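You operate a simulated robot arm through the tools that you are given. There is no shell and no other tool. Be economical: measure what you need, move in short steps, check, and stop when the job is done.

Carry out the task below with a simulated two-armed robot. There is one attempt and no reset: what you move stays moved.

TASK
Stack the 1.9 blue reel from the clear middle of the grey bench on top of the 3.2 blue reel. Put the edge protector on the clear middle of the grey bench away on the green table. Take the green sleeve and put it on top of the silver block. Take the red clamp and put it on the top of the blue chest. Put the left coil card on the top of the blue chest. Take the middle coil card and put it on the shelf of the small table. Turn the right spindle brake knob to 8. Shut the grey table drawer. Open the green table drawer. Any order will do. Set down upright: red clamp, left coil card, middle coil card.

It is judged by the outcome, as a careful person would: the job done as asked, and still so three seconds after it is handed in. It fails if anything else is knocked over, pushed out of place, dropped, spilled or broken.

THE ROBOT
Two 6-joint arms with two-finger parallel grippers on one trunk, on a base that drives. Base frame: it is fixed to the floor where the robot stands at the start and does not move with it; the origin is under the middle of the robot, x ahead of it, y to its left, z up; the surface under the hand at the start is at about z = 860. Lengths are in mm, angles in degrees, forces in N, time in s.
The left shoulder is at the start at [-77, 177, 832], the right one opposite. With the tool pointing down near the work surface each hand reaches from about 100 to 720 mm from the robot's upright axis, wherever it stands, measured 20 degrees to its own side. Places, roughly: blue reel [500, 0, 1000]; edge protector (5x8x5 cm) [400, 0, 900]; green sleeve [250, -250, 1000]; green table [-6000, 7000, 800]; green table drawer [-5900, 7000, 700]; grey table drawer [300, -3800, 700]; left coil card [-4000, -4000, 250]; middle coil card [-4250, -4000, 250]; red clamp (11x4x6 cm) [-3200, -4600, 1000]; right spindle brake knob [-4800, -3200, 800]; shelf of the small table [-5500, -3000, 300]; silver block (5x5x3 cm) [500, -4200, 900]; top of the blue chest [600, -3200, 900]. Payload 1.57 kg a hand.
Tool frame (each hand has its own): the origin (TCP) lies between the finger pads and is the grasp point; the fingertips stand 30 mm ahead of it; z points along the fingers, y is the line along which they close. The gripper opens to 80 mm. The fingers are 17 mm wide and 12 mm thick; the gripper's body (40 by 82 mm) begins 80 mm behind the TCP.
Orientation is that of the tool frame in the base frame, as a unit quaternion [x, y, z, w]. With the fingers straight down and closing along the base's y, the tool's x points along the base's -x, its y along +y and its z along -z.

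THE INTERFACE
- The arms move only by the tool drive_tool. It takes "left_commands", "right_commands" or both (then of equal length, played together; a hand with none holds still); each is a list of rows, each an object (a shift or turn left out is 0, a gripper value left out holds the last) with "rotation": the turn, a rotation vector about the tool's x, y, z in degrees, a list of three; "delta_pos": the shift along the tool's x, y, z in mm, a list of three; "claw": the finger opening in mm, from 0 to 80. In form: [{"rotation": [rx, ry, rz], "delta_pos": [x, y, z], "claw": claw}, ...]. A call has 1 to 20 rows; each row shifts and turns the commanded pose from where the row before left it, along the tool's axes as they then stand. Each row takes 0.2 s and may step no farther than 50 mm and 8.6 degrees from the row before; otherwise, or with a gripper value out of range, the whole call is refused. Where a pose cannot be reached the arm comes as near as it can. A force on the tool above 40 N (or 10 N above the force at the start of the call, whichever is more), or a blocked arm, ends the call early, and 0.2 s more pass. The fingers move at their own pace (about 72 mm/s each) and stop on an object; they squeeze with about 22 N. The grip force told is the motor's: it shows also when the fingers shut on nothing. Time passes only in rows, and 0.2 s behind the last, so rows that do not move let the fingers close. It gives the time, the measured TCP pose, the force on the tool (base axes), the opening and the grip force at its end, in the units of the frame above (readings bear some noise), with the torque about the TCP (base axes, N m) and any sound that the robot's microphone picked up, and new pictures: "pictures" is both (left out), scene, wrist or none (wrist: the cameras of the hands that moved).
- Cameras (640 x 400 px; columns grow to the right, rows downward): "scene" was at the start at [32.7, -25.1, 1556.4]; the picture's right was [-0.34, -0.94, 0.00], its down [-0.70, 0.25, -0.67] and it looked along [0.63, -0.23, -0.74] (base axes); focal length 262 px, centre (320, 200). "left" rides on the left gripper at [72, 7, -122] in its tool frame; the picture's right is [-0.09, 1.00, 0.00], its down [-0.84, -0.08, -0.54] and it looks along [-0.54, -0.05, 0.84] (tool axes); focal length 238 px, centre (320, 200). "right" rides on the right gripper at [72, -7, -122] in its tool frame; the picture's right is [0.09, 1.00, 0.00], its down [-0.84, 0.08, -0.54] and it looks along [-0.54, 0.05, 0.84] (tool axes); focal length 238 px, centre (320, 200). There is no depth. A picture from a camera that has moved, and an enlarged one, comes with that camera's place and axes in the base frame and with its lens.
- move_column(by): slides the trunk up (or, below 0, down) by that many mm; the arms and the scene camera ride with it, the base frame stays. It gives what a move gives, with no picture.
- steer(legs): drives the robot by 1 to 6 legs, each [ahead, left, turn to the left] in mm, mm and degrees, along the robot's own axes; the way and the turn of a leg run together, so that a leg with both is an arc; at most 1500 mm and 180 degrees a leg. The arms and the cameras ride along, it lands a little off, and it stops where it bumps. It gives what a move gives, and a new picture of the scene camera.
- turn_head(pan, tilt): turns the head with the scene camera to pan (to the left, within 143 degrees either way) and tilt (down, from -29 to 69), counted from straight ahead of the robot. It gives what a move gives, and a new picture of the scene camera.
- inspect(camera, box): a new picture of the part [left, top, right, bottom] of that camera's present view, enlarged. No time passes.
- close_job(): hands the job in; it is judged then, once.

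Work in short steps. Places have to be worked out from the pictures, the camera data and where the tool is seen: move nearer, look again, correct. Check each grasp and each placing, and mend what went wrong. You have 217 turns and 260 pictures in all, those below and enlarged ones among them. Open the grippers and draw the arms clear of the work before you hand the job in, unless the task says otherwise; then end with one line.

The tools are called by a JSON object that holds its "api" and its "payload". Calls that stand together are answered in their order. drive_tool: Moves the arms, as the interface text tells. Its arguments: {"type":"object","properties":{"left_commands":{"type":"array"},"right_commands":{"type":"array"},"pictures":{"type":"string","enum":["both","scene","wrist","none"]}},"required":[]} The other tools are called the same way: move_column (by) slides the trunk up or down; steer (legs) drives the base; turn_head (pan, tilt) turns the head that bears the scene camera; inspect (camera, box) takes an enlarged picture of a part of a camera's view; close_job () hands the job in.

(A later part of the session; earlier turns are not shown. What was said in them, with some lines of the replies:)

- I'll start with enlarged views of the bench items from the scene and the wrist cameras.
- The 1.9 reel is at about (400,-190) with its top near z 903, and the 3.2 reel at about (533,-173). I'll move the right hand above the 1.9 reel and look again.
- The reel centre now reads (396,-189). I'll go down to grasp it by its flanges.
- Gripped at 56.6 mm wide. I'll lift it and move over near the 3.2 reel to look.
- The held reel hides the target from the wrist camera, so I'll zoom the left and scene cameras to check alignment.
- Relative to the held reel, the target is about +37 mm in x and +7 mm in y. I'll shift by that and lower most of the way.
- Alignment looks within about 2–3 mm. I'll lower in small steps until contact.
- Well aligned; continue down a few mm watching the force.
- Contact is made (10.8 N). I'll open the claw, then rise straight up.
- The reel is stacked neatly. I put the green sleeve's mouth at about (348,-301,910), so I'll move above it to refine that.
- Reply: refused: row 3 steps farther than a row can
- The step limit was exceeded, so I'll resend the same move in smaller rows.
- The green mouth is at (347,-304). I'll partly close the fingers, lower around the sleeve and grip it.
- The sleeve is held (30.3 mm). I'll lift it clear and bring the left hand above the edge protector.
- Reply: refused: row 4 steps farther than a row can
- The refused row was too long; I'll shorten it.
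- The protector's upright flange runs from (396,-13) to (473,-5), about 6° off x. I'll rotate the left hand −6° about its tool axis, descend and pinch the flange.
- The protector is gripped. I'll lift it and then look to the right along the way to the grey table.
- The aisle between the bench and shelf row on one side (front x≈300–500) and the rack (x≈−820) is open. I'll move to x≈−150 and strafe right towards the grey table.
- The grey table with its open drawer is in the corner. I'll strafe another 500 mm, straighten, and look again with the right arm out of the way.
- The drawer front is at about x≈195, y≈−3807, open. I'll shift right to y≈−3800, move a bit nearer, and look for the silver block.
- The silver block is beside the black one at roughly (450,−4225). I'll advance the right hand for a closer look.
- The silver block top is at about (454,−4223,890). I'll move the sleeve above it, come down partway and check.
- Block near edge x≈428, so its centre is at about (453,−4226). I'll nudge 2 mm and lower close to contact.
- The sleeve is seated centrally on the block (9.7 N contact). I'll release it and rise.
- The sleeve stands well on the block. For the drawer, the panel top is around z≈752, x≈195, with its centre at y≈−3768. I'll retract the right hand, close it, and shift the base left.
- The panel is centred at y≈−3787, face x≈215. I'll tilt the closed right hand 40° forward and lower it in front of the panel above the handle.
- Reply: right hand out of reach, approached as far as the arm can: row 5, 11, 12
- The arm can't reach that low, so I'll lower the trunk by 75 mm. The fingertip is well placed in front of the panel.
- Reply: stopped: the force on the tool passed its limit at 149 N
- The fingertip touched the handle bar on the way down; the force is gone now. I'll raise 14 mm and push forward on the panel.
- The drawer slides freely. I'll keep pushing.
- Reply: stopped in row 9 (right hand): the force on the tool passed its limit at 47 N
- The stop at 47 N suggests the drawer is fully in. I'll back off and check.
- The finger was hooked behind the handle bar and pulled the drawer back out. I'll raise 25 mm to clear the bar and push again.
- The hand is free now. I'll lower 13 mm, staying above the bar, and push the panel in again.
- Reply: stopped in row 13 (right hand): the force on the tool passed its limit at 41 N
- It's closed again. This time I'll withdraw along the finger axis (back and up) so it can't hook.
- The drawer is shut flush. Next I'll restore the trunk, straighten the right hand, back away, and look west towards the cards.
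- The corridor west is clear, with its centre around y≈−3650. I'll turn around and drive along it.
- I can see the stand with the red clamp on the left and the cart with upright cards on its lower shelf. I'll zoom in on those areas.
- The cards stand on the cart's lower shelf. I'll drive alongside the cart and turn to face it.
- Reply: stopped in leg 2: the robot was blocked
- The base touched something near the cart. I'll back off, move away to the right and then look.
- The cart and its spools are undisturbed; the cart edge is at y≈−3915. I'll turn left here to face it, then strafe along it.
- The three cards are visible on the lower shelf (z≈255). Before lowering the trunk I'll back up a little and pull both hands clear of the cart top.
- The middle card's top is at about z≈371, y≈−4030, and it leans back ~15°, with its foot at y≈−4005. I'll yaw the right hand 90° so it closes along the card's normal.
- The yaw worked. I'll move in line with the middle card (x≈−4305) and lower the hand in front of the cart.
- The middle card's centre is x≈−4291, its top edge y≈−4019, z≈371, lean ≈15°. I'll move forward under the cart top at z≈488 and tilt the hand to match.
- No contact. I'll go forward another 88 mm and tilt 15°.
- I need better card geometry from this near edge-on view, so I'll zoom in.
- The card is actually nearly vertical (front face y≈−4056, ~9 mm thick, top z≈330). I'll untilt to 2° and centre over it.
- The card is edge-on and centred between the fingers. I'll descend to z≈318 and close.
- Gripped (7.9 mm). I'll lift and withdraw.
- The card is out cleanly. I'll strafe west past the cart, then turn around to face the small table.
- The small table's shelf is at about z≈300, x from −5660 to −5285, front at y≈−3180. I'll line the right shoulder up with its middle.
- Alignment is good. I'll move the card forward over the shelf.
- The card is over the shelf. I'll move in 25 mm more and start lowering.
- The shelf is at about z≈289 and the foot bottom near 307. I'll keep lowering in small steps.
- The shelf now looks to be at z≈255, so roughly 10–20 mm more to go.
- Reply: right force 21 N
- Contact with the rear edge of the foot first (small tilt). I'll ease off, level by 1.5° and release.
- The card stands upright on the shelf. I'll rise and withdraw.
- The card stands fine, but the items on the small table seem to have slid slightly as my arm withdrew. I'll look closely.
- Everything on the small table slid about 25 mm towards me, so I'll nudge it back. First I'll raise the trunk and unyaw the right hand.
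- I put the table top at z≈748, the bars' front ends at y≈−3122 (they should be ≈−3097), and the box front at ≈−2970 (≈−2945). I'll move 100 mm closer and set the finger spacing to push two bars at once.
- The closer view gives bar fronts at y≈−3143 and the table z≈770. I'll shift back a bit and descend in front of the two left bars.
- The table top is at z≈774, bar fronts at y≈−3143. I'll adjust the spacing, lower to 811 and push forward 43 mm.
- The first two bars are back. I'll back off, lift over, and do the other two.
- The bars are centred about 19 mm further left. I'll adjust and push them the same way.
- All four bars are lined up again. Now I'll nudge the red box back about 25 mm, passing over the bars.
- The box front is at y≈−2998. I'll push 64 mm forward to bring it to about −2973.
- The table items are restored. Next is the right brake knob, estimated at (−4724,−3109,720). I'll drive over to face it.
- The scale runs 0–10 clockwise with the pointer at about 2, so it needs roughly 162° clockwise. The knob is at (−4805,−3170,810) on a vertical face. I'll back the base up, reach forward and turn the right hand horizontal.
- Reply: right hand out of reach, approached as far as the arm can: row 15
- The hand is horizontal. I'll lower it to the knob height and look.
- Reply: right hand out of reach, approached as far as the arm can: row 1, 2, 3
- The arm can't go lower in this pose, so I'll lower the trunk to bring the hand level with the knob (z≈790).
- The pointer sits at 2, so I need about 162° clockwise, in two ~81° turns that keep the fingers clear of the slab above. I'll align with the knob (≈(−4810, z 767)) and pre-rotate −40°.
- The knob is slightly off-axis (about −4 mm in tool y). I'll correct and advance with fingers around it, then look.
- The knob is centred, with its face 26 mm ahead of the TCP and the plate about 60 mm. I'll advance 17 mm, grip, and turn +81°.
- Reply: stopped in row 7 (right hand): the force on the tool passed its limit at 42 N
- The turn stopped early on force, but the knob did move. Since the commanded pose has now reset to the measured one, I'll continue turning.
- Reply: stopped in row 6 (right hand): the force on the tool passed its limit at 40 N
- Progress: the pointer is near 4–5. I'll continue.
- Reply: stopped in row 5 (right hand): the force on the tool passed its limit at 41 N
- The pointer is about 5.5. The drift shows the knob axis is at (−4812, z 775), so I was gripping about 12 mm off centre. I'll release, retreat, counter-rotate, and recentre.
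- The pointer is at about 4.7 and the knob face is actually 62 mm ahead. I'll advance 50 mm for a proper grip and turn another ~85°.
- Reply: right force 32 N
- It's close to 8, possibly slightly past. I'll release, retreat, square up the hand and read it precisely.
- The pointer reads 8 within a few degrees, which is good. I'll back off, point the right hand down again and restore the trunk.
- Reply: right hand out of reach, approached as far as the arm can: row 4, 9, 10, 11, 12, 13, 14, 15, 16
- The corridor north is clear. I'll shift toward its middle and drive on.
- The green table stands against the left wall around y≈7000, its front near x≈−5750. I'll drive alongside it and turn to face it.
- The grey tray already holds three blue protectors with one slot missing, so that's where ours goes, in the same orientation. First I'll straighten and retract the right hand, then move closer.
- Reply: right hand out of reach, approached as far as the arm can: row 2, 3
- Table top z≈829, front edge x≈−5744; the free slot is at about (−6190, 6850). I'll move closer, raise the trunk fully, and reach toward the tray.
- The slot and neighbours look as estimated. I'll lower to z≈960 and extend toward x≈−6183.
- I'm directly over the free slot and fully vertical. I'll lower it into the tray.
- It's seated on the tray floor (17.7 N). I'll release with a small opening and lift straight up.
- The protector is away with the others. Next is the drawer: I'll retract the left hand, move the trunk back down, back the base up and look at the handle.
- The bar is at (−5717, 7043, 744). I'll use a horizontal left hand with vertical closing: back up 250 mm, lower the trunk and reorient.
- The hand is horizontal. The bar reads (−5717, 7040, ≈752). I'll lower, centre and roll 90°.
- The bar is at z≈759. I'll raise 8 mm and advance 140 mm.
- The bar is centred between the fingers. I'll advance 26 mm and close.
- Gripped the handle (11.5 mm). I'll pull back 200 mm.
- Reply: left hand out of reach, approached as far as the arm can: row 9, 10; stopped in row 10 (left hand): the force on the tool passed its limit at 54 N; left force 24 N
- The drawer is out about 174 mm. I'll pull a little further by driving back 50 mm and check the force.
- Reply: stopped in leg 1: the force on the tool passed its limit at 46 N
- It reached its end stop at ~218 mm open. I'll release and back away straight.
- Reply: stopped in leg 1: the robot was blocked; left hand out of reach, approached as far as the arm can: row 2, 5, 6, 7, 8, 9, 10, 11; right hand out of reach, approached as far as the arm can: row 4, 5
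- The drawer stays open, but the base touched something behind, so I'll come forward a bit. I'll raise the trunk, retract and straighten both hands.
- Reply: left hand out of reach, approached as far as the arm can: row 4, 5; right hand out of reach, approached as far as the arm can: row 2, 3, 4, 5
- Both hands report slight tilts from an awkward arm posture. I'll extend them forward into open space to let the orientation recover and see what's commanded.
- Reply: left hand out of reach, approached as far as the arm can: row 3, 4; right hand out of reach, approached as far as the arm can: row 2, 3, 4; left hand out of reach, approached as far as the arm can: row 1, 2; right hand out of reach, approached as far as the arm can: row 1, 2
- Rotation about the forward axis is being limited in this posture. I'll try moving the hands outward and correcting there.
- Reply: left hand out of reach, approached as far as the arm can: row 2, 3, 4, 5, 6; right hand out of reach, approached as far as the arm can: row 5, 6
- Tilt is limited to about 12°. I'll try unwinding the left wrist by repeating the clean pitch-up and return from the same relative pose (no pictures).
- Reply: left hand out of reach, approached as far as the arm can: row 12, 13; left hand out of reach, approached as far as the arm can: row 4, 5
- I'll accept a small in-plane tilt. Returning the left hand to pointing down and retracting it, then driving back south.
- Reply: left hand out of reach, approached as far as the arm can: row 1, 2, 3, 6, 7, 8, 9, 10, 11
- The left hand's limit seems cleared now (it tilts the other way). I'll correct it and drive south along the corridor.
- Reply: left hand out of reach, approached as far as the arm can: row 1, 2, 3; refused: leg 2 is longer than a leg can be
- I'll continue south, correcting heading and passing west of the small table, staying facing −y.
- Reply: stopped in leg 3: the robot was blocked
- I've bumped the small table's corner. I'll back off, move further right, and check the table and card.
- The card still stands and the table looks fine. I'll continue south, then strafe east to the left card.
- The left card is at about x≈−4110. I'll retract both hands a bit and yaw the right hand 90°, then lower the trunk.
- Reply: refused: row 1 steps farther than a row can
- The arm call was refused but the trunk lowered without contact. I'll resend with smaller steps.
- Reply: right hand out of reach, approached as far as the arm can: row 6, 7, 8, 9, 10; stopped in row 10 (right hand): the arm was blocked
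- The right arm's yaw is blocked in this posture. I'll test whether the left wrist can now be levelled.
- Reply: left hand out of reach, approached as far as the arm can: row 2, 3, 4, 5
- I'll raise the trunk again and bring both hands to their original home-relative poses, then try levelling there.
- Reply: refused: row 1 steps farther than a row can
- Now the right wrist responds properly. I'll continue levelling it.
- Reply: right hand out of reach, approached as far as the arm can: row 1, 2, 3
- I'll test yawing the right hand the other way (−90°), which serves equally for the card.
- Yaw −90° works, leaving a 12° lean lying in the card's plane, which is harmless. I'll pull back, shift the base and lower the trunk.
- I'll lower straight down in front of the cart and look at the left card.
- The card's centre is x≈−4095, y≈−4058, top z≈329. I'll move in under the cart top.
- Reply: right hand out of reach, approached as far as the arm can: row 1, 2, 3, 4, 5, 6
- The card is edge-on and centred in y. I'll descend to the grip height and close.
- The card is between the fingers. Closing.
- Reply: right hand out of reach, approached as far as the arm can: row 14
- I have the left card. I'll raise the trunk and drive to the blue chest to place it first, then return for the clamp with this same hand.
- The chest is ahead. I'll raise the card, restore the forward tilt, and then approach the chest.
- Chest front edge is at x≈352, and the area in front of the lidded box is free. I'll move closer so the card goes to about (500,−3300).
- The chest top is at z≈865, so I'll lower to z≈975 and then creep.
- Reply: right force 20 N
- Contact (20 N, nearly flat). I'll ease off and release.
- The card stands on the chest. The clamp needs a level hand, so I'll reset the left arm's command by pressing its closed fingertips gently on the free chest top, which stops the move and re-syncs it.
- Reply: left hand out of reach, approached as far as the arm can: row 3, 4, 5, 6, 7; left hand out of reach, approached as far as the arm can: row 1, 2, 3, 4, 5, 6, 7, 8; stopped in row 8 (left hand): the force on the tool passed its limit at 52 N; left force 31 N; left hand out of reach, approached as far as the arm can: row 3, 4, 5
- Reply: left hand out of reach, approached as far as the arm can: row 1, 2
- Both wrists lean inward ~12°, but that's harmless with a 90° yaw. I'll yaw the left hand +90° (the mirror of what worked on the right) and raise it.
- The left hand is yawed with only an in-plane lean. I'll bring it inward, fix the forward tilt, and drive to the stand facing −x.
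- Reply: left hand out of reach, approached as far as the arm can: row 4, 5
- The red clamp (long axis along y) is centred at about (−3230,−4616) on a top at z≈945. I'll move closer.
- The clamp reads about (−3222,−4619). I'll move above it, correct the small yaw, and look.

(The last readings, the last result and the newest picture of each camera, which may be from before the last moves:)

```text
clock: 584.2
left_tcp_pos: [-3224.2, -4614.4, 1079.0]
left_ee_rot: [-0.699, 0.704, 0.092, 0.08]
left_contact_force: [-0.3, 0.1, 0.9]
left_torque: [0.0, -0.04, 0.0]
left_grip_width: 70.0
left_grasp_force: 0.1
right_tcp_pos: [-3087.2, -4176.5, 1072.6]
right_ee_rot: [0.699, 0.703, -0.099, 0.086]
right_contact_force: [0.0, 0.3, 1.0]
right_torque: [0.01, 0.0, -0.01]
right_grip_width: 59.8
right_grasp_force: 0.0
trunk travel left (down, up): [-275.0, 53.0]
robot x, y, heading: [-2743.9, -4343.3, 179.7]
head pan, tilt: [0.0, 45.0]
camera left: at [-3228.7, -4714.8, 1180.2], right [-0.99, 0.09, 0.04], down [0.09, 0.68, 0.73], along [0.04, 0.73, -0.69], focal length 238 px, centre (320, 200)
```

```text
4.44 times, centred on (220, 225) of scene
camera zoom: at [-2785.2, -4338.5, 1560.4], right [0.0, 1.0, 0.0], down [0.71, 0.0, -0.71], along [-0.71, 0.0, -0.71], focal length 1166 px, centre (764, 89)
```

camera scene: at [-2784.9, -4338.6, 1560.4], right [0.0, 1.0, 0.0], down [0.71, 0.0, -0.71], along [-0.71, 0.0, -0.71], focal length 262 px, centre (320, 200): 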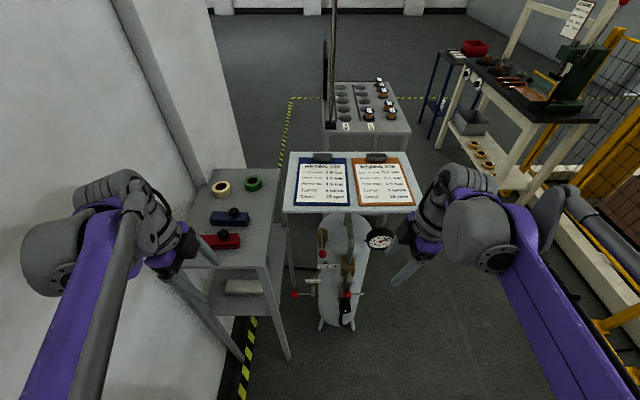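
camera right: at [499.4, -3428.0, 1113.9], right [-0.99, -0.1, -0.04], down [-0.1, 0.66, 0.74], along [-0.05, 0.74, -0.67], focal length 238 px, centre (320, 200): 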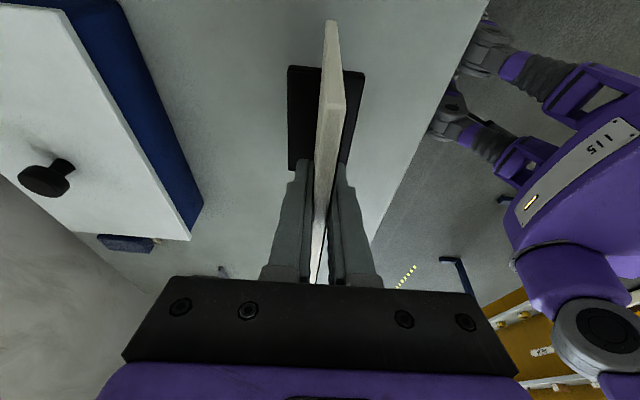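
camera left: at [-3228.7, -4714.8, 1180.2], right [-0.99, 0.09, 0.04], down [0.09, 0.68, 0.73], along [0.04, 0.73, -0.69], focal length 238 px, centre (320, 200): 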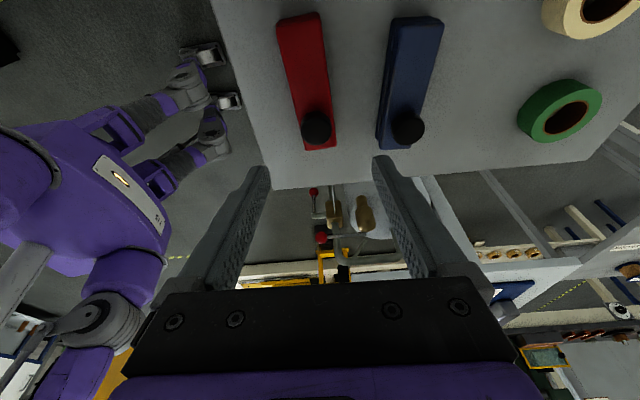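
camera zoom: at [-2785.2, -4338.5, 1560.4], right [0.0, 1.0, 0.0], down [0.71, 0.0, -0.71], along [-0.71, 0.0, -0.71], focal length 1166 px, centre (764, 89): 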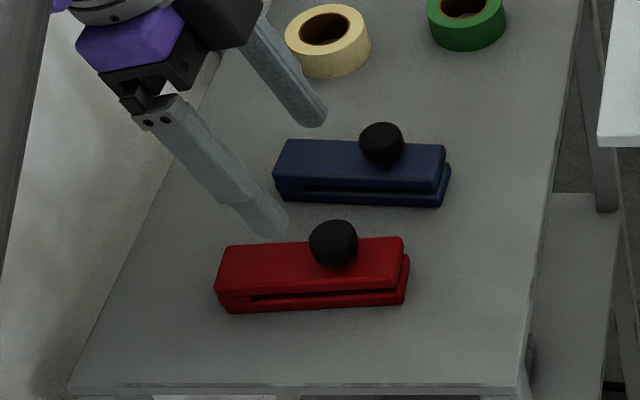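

The clamp is centred at (−3219,−4628) with a ~2° yaw. I'll shift, narrow the opening to 62 mm and descend.

{"api": "drive_tool", "payload": {"left_commands": [{"delta_pos": [18, -4.5, 0], "claw": 62}, {"delta_pos": [8, 0, 33]}, {"delta_pos": [8, 0, 33]}, {"delta_pos": [5, 0, 20]}, {}], "pictures": "wrist"}}

{"api": "inspect", "payload": {"camera": "scene", "box": [160, 190, 280, 280]}}

```text
clock: 585.4
left_tcp_pos: [-3221.0, -4631.7, 984.3]
left_ee_rot: [-0.7, 0.704, 0.091, 0.08]
left_contact_force: [-0.6, -0.2, -0.3]
left_torque: [0.01, 0.0, 0.0]
left_grip_width: 62.0
left_grasp_force: 0.0
right_tcp_pos: [-3087.0, -4177.3, 1072.2]
right_ee_rot: [0.698, 0.704, -0.098, 0.086]
right_contact_force: [0.1, 0.3, 0.4]
right_torque: [0.01, 0.01, 0.02]
right_grip_width: 60.1
right_grasp_force: 0.1
trunk travel left (down, up): [-275.0, 53.0]
robot x, y, heading: [-2747.8, -4339.0, 180.1]
head pan, tilt: [0.0, 45.0]
camera left: at [-3224.9, -4730.8, 1086.4], right [-0.99, 0.09, 0.04], down [0.09, 0.68, 0.73], along [0.04, 0.73, -0.69], focal length 238 px, centre (320, 200)
```

left: 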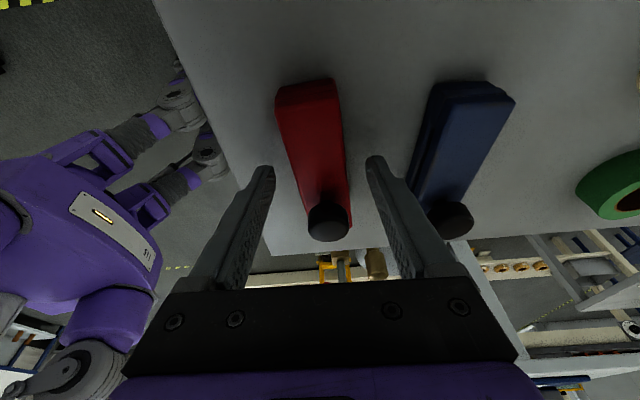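

```text
4.44 times, centred on (220, 235) of scene
camera zoom: at [-2784.7, -4338.5, 1560.4], right [0.0, 1.0, 0.0], down [0.71, 0.0, -0.71], along [-0.71, 0.0, -0.71], focal length 1166 px, centre (764, 44)
```

zoom: 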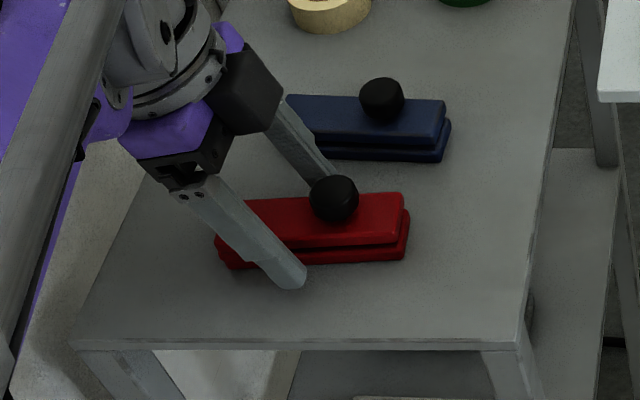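

The fingers straddle the clamp well. Close and lift.

{"api": "drive_tool", "payload": {"left_commands": [{"claw": 0}, {}, {}, {}, {"delta_pos": [-5, 0, -20]}, {"delta_pos": [-10, 0, -40]}, {"delta_pos": [-10, 0, -40]}, {}], "pictures": "wrist"}}

```text
clock: 587.2
left_tcp_pos: [-3217.6, -4632.2, 1090.4]
left_ee_rot: [-0.7, 0.704, 0.091, 0.079]
left_contact_force: [-0.2, -1.2, -1.9]
left_torque: [0.0, -0.02, 0.04]
left_grip_width: 33.4
left_grasp_force: 21.6
right_tcp_pos: [-3086.1, -4176.7, 1072.0]
right_ee_rot: [0.699, 0.703, -0.098, 0.086]
right_contact_force: [0.0, -0.4, 0.4]
right_torque: [-0.05, -0.01, -0.01]
right_grip_width: 60.0
right_grasp_force: 0.0
trunk travel left (down, up): [-275.0, 53.0]
robot x, y, heading: [-2744.9, -4342.9, 180.1]
head pan, tilt: [0.0, 45.0]
camera left: at [-3222.8, -4730.4, 1191.0], right [-0.99, 0.09, 0.04], down [0.09, 0.68, 0.73], along [0.04, 0.73, -0.69], focal length 238 px, centre (320, 200)
```

left: 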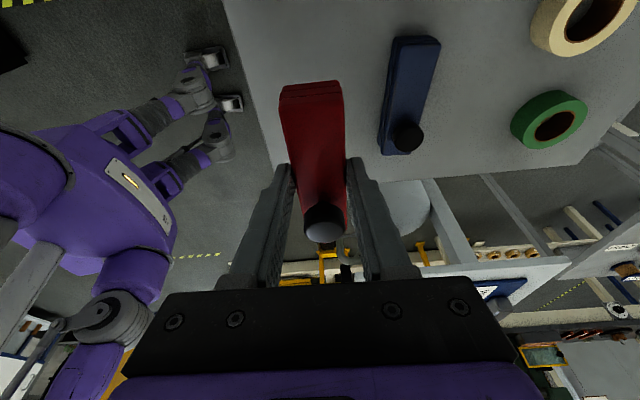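

The clamp is held (33 mm). I'll retract and drive back to the chest.

{"api": "drive_tool", "payload": {"left_commands": [{"delta_pos": [0, -45, 0]}, {"delta_pos": [0, -45, 0]}, {}], "pictures": "none"}}

{"api": "steer", "payload": {"legs": [[-450, -650, 0], [-1100, -400, 0], [0, 0, 90], [0, 0, 90], [950, 0, 0]]}}

```text
clock: 588.0
left_tcp_pos: [-3129.5, -4631.3, 1088.3]
left_ee_rot: [-0.699, 0.704, 0.091, 0.08]
left_contact_force: [0.0, 0.1, -2.2]
left_torque: [-0.05, 0.01, 0.01]
left_grip_width: 33.4
left_grasp_force: 22.1
right_tcp_pos: [-3088.0, -4176.1, 1072.6]
right_ee_rot: [0.699, 0.703, -0.099, 0.086]
right_contact_force: [-0.4, 0.4, 0.1]
right_torque: [0.0, -0.04, 0.0]
right_grip_width: 60.0
right_grasp_force: 0.1
trunk travel left (down, up): [-275.0, 53.0]
robot x, y, heading: [-2743.4, -4338.1, 180.0]
head pan, tilt: [0.0, 45.0]
```

```text
clock: 612.0
left_tcp_pos: [108.7, -2926.6, 1087.7]
left_ee_rot: [0.689, 0.714, -0.078, 0.093]
left_contact_force: [-0.6, -0.4, -1.3]
left_torque: [0.0, 0.0, -0.01]
left_grip_width: 33.3
left_grasp_force: 21.7
right_tcp_pos: [85.0, -3382.1, 1072.5]
right_ee_rot: [0.719, -0.683, -0.088, -0.096]
right_contact_force: [0.5, 0.5, -0.1]
right_torque: [0.02, 0.01, -0.02]
right_grip_width: 59.7
right_grasp_force: 0.0
trunk travel left (down, up): [-275.0, 53.0]
robot x, y, heading: [-261.9, -3233.2, 2.0]
head pan, tilt: [0.0, 45.0]
camera scene: at [-223.6, -3229.7, 1560.4], right [0.04, -1.0, 0.0], down [-0.71, -0.03, -0.71], along [0.71, 0.03, -0.71], focal length 262 px, centre (320, 200)
```

scene: 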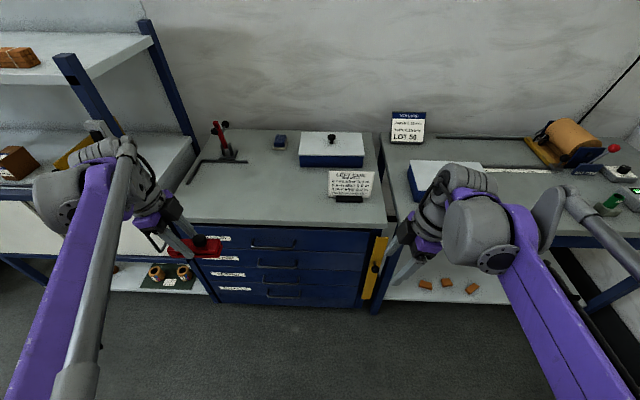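

Moving closer so the clamp can go at about (475,−2990), left of the card.

{"api": "steer", "payload": {"legs": [[260, -45, -2]]}}

{"api": "drive_tool", "payload": {"left_commands": [{"delta_pos": [0, 45, 0]}, {"delta_pos": [0, 45, 0]}, {"delta_pos": [0, 20, 0]}, {"delta_pos": [10, 0, 40]}, {"delta_pos": [10, 0, 40]}, {}], "pictures": "wrist"}}

```text
clock: 613.8
left_tcp_pos: [374.7, -2976.8, 1087.5]
left_ee_rot: [0.7, 0.703, -0.079, 0.092]
left_contact_force: [0.6, 0.0, -2.4]
left_torque: [0.05, -0.05, -0.03]
left_grip_width: 33.6
left_grasp_force: 22.5
right_tcp_pos: [339.3, -3432.4, 1072.2]
right_ee_rot: [0.707, -0.695, -0.086, -0.098]
right_contact_force: [0.0, 0.5, 0.6]
right_torque: [-0.02, -0.01, -0.02]
right_grip_width: 60.2
right_grasp_force: 0.0
trunk travel left (down, up): [-275.0, 53.0]
robot x, y, heading: [-8.8, -3270.4, 0.7]
head pan, tilt: [0.0, 45.0]
camera scene: at [33.7, -3270.0, 1560.4], right [0.01, -1.0, 0.0], down [-0.71, -0.01, -0.71], along [0.71, 0.01, -0.71], focal length 262 px, centre (320, 200)
```

scene: 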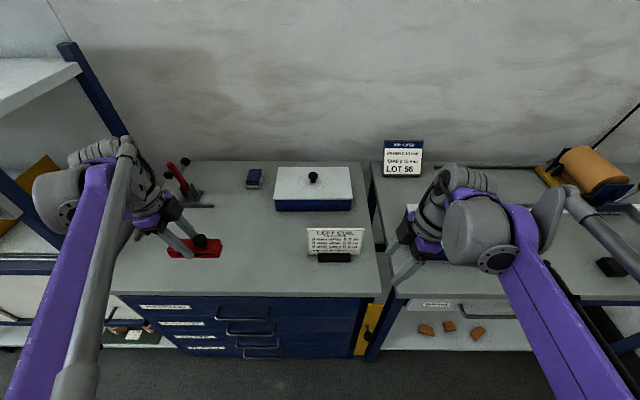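

```text
clock: 615.2
left_tcp_pos: [488.7, -2975.6, 1007.0]
left_ee_rot: [0.7, 0.703, -0.08, 0.093]
left_contact_force: [-0.6, 0.8, -2.5]
left_torque: [0.03, 0.03, 0.02]
left_grip_width: 33.7
left_grasp_force: 21.9
right_tcp_pos: [336.9, -3432.0, 1072.6]
right_ee_rot: [0.707, -0.695, -0.086, -0.098]
right_contact_force: [0.3, -0.5, 0.0]
right_torque: [0.01, 0.0, -0.02]
right_grip_width: 60.0
right_grasp_force: 0.0
trunk travel left (down, up): [-275.0, 53.0]
robot x, y, heading: [-4.2, -3271.1, 0.7]
head pan, tilt: [0.0, 45.0]
camera left: at [494.0, -2877.2, 1107.4], right [1.0, -0.08, 0.04], down [-0.09, -0.68, 0.73], along [-0.03, -0.73, -0.69], focal length 238 px, centre (320, 200)
```

left: 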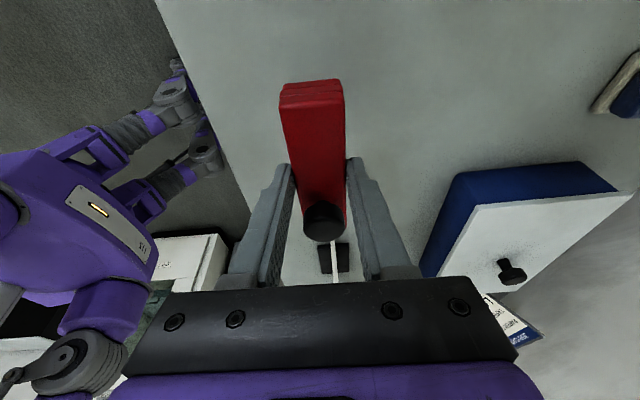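

The clamp is over a free area. I'll lower to z≈922 and then creep until contact.

{"api": "drive_tool", "payload": {"left_commands": [{"delta_pos": [8, 0, 32]}, {"delta_pos": [8, 0, 32]}, {"delta_pos": [4, 0, 15]}, {"delta_pos": [0.7, 0, 3]}, {"delta_pos": [0.7, 0, 3]}, {}], "pictures": "none"}}

{"api": "inspect", "payload": {"camera": "scene", "box": [110, 190, 270, 300]}}

```text
clock: 616.6
left_tcp_pos: [489.6, -2975.0, 918.4]
left_ee_rot: [0.7, 0.703, -0.08, 0.093]
left_contact_force: [1.0, 0.0, -3.0]
left_torque: [0.04, -0.05, 0.01]
left_grip_width: 33.5
left_grasp_force: 22.0
right_tcp_pos: [338.7, -3431.3, 1072.6]
right_ee_rot: [0.707, -0.695, -0.086, -0.098]
right_contact_force: [0.5, 0.2, 1.2]
right_torque: [0.01, 0.0, -0.01]
right_grip_width: 59.7
right_grasp_force: 0.1
trunk travel left (down, up): [-275.0, 53.0]
robot x, y, heading: [-5.9, -3275.3, 0.5]
head pan, tilt: [0.0, 45.0]
```

```text
3.64 times, centred on (190, 245) of scene
camera zoom: at [33.7, -3269.9, 1560.4], right [0.01, -1.0, 0.0], down [-0.71, -0.01, -0.71], along [0.71, 0.01, -0.71], focal length 954 px, centre (793, 36)
```

zoom: 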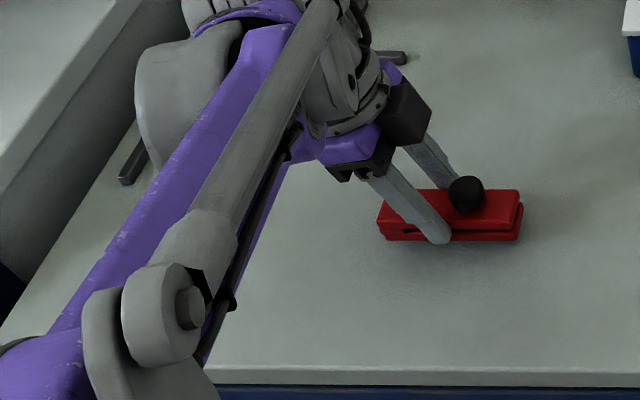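

{"api": "drive_tool", "payload": {"left_commands": [{"delta_pos": [0.4, 0, 1.6]}, {"delta_pos": [0.4, 0, 1.6]}, {"delta_pos": [0.4, 0, 1.6]}, {"delta_pos": [0.4, 0, 1.6]}, {"delta_pos": [0.4, 0, 1.6]}, {"delta_pos": [0.4, 0, 1.6]}, {"delta_pos": [0.4, 0, 1.6]}, {}], "pictures": "none"}}

```text
clock: 618.4
left_tcp_pos: [488.8, -2976.4, 909.0]
left_ee_rot: [0.701, 0.703, -0.08, 0.093]
left_contact_force: [-0.2, 0.2, -1.8]
left_torque: [0.03, 0.01, 0.01]
left_grip_width: 33.7
left_grasp_force: 21.8
right_tcp_pos: [338.1, -3431.9, 1072.1]
right_ee_rot: [0.707, -0.695, -0.086, -0.099]
right_contact_force: [-0.7, -0.5, -0.1]
right_torque: [0.0, 0.01, -0.02]
right_grip_width: 60.1
right_grasp_force: 0.1
trunk travel left (down, up): [-275.0, 53.0]
robot x, y, heading: [-7.6, -3272.2, 0.5]
head pan, tilt: [0.0, 45.0]
```

{"api": "drive_tool", "payload": {"left_commands": [{"delta_pos": [0.4, 0, 1.6]}, {"delta_pos": [0.4, 0, 1.6]}, {"delta_pos": [0.4, 0, 1.6]}, {"delta_pos": [0.4, 0, 1.6]}, {"delta_pos": [0.4, 0, 1.6]}, {"delta_pos": [0.4, 0, 1.6]}, {}], "pictures": "none"}}

```text
clock: 620.0
left_tcp_pos: [489.2, -2976.4, 898.8]
left_ee_rot: [0.7, 0.703, -0.08, 0.093]
left_contact_force: [3.1, 3.3, 18.1]
left_torque: [-0.11, 0.24, 0.01]
left_grip_width: 33.6
left_grasp_force: 22.4
right_tcp_pos: [338.2, -3430.8, 1073.1]
right_ee_rot: [0.706, -0.696, -0.086, -0.098]
right_contact_force: [0.3, 0.0, 0.5]
right_torque: [0.0, -0.02, 0.01]
right_grip_width: 60.3
right_grasp_force: 0.0
trunk travel left (down, up): [-275.0, 53.0]
robot x, y, heading: [-6.3, -3274.1, 0.4]
head pan, tilt: [0.0, 45.0]
```

Contact at 18 N. I'll ease, release, rise along the vertical and withdraw.

{"api": "drive_tool", "payload": {"left_commands": [{"delta_pos": [-0.3, 0, -1.2]}, {"claw": 45}, {}, {"claw": 66}, {}, {"delta_pos": [-7, 0, -28]}, {"delta_pos": [-11, 0, -43]}, {"delta_pos": [-11, 0, -43]}, {"delta_pos": [0, -45, 0]}, {"delta_pos": [0, -45, 0]}, {"delta_pos": [0, -45, 0]}, {}], "pictures": "none"}}

{"api": "steer", "payload": {"legs": [[-350, 0, 0]]}}

{"api": "inspect", "payload": {"camera": "scene", "box": [140, 110, 420, 270]}}

```text
clock: 622.6
left_tcp_pos: [353.0, -2977.1, 1014.3]
left_ee_rot: [0.7, 0.703, -0.079, 0.092]
left_contact_force: [0.2, 0.6, 0.1]
left_torque: [-0.01, -0.03, -0.03]
left_grip_width: 65.8
left_grasp_force: 0.0
right_tcp_pos: [339.6, -3431.5, 1072.4]
right_ee_rot: [0.707, -0.695, -0.086, -0.098]
right_contact_force: [0.0, 0.4, -0.7]
right_torque: [0.01, -0.03, 0.0]
right_grip_width: 60.2
right_grasp_force: 0.0
trunk travel left (down, up): [-275.0, 53.0]
robot x, y, heading: [-4.4, -3270.3, 0.2]
head pan, tilt: [0.0, 45.0]
```

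```text
clock: 624.9
left_tcp_pos: [-0.1, -2979.5, 1014.7]
left_ee_rot: [0.7, 0.703, -0.079, 0.092]
left_contact_force: [-0.4, 0.6, 0.8]
left_torque: [0.03, -0.01, -0.02]
left_grip_width: 66.3
left_grasp_force: 0.1
right_tcp_pos: [-14.4, -3434.4, 1072.7]
right_ee_rot: [0.707, -0.695, -0.087, -0.098]
right_contact_force: [-0.1, -0.2, -0.2]
right_torque: [0.0, -0.02, -0.06]
right_grip_width: 60.0
right_grasp_force: 0.0
trunk travel left (down, up): [-275.0, 53.0]
robot x, y, heading: [-359.7, -3274.7, 0.6]
head pan, tilt: [0.0, 45.0]
camera scene: at [-319.0, -3273.3, 1560.5], right [0.01, -1.0, 0.0], down [-0.71, -0.01, -0.71], along [0.71, 0.01, -0.71], focal length 262 px, centre (320, 200)
```

scene: 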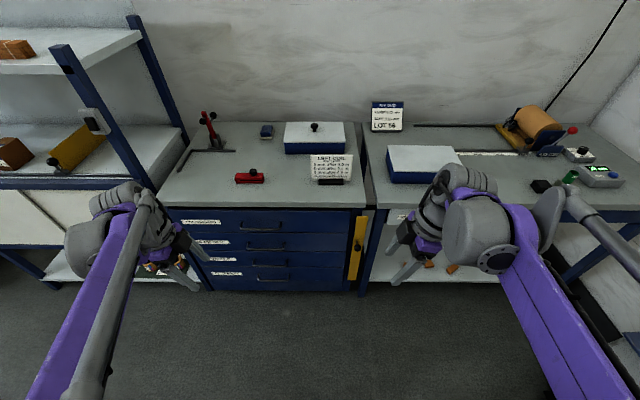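

```text
2.29 times, centred on (280, 190) of scene
camera zoom: at [-319.0, -3273.3, 1560.5], right [0.01, -1.0, 0.0], down [-0.71, -0.01, -0.71], along [0.71, 0.01, -0.71], focal length 600 px, centre (411, 223)
```

zoom: 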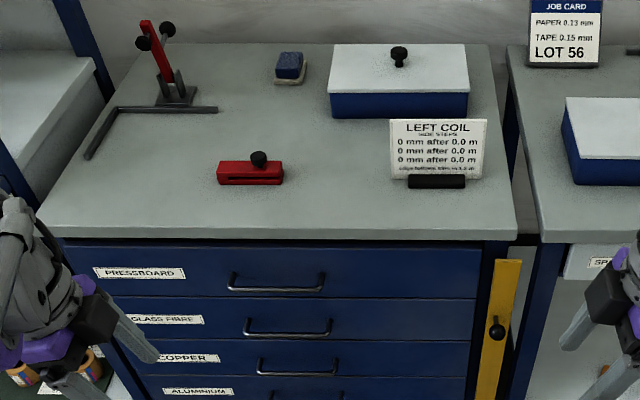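

The clamp and card stand upright on the chest. One last check of the grey drawer and the sleeve.

{"api": "turn_head", "payload": {"pan": -30, "tilt": 35}}

```text
clock: 625.9
left_tcp_pos: [0.5, -2980.1, 1014.9]
left_ee_rot: [0.7, 0.703, -0.078, 0.092]
left_contact_force: [0.2, 0.0, 0.2]
left_torque: [-0.01, 0.01, -0.01]
left_grip_width: 66.0
left_grasp_force: 0.0
right_tcp_pos: [-14.9, -3434.8, 1072.7]
right_ee_rot: [0.707, -0.695, -0.086, -0.099]
right_contact_force: [0.2, 0.0, 0.0]
right_torque: [0.01, 0.01, -0.01]
right_grip_width: 59.9
right_grasp_force: 0.1
trunk travel left (down, up): [-275.0, 53.0]
robot x, y, heading: [-359.6, -3274.4, 0.5]
head pan, tilt: [-30.0, 35.0]
camera scene: at [-323.5, -3317.3, 1575.2], right [-0.49, -0.87, 0.0], down [-0.5, 0.28, -0.82], along [0.71, -0.4, -0.57], focal length 262 px, centre (320, 200)
```

scene: 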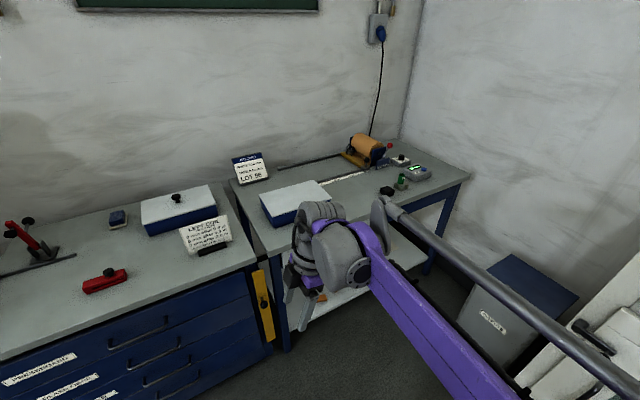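

Everything is in place, the grippers are open and the arms are clear of the work. I'm handing the job in.

{"api": "close_job", "payload": {}}

```text
The job is handed in.
```

I finished all nine items and handed the job in; I have no verdict back yet. The brake knob reads 8 to within a few degrees. My arm slid the bars and red box on the small table about 25 mm, and I nudged them back by eye. My base also bumped that table's corner; the middle coil card was still standing afterwards.
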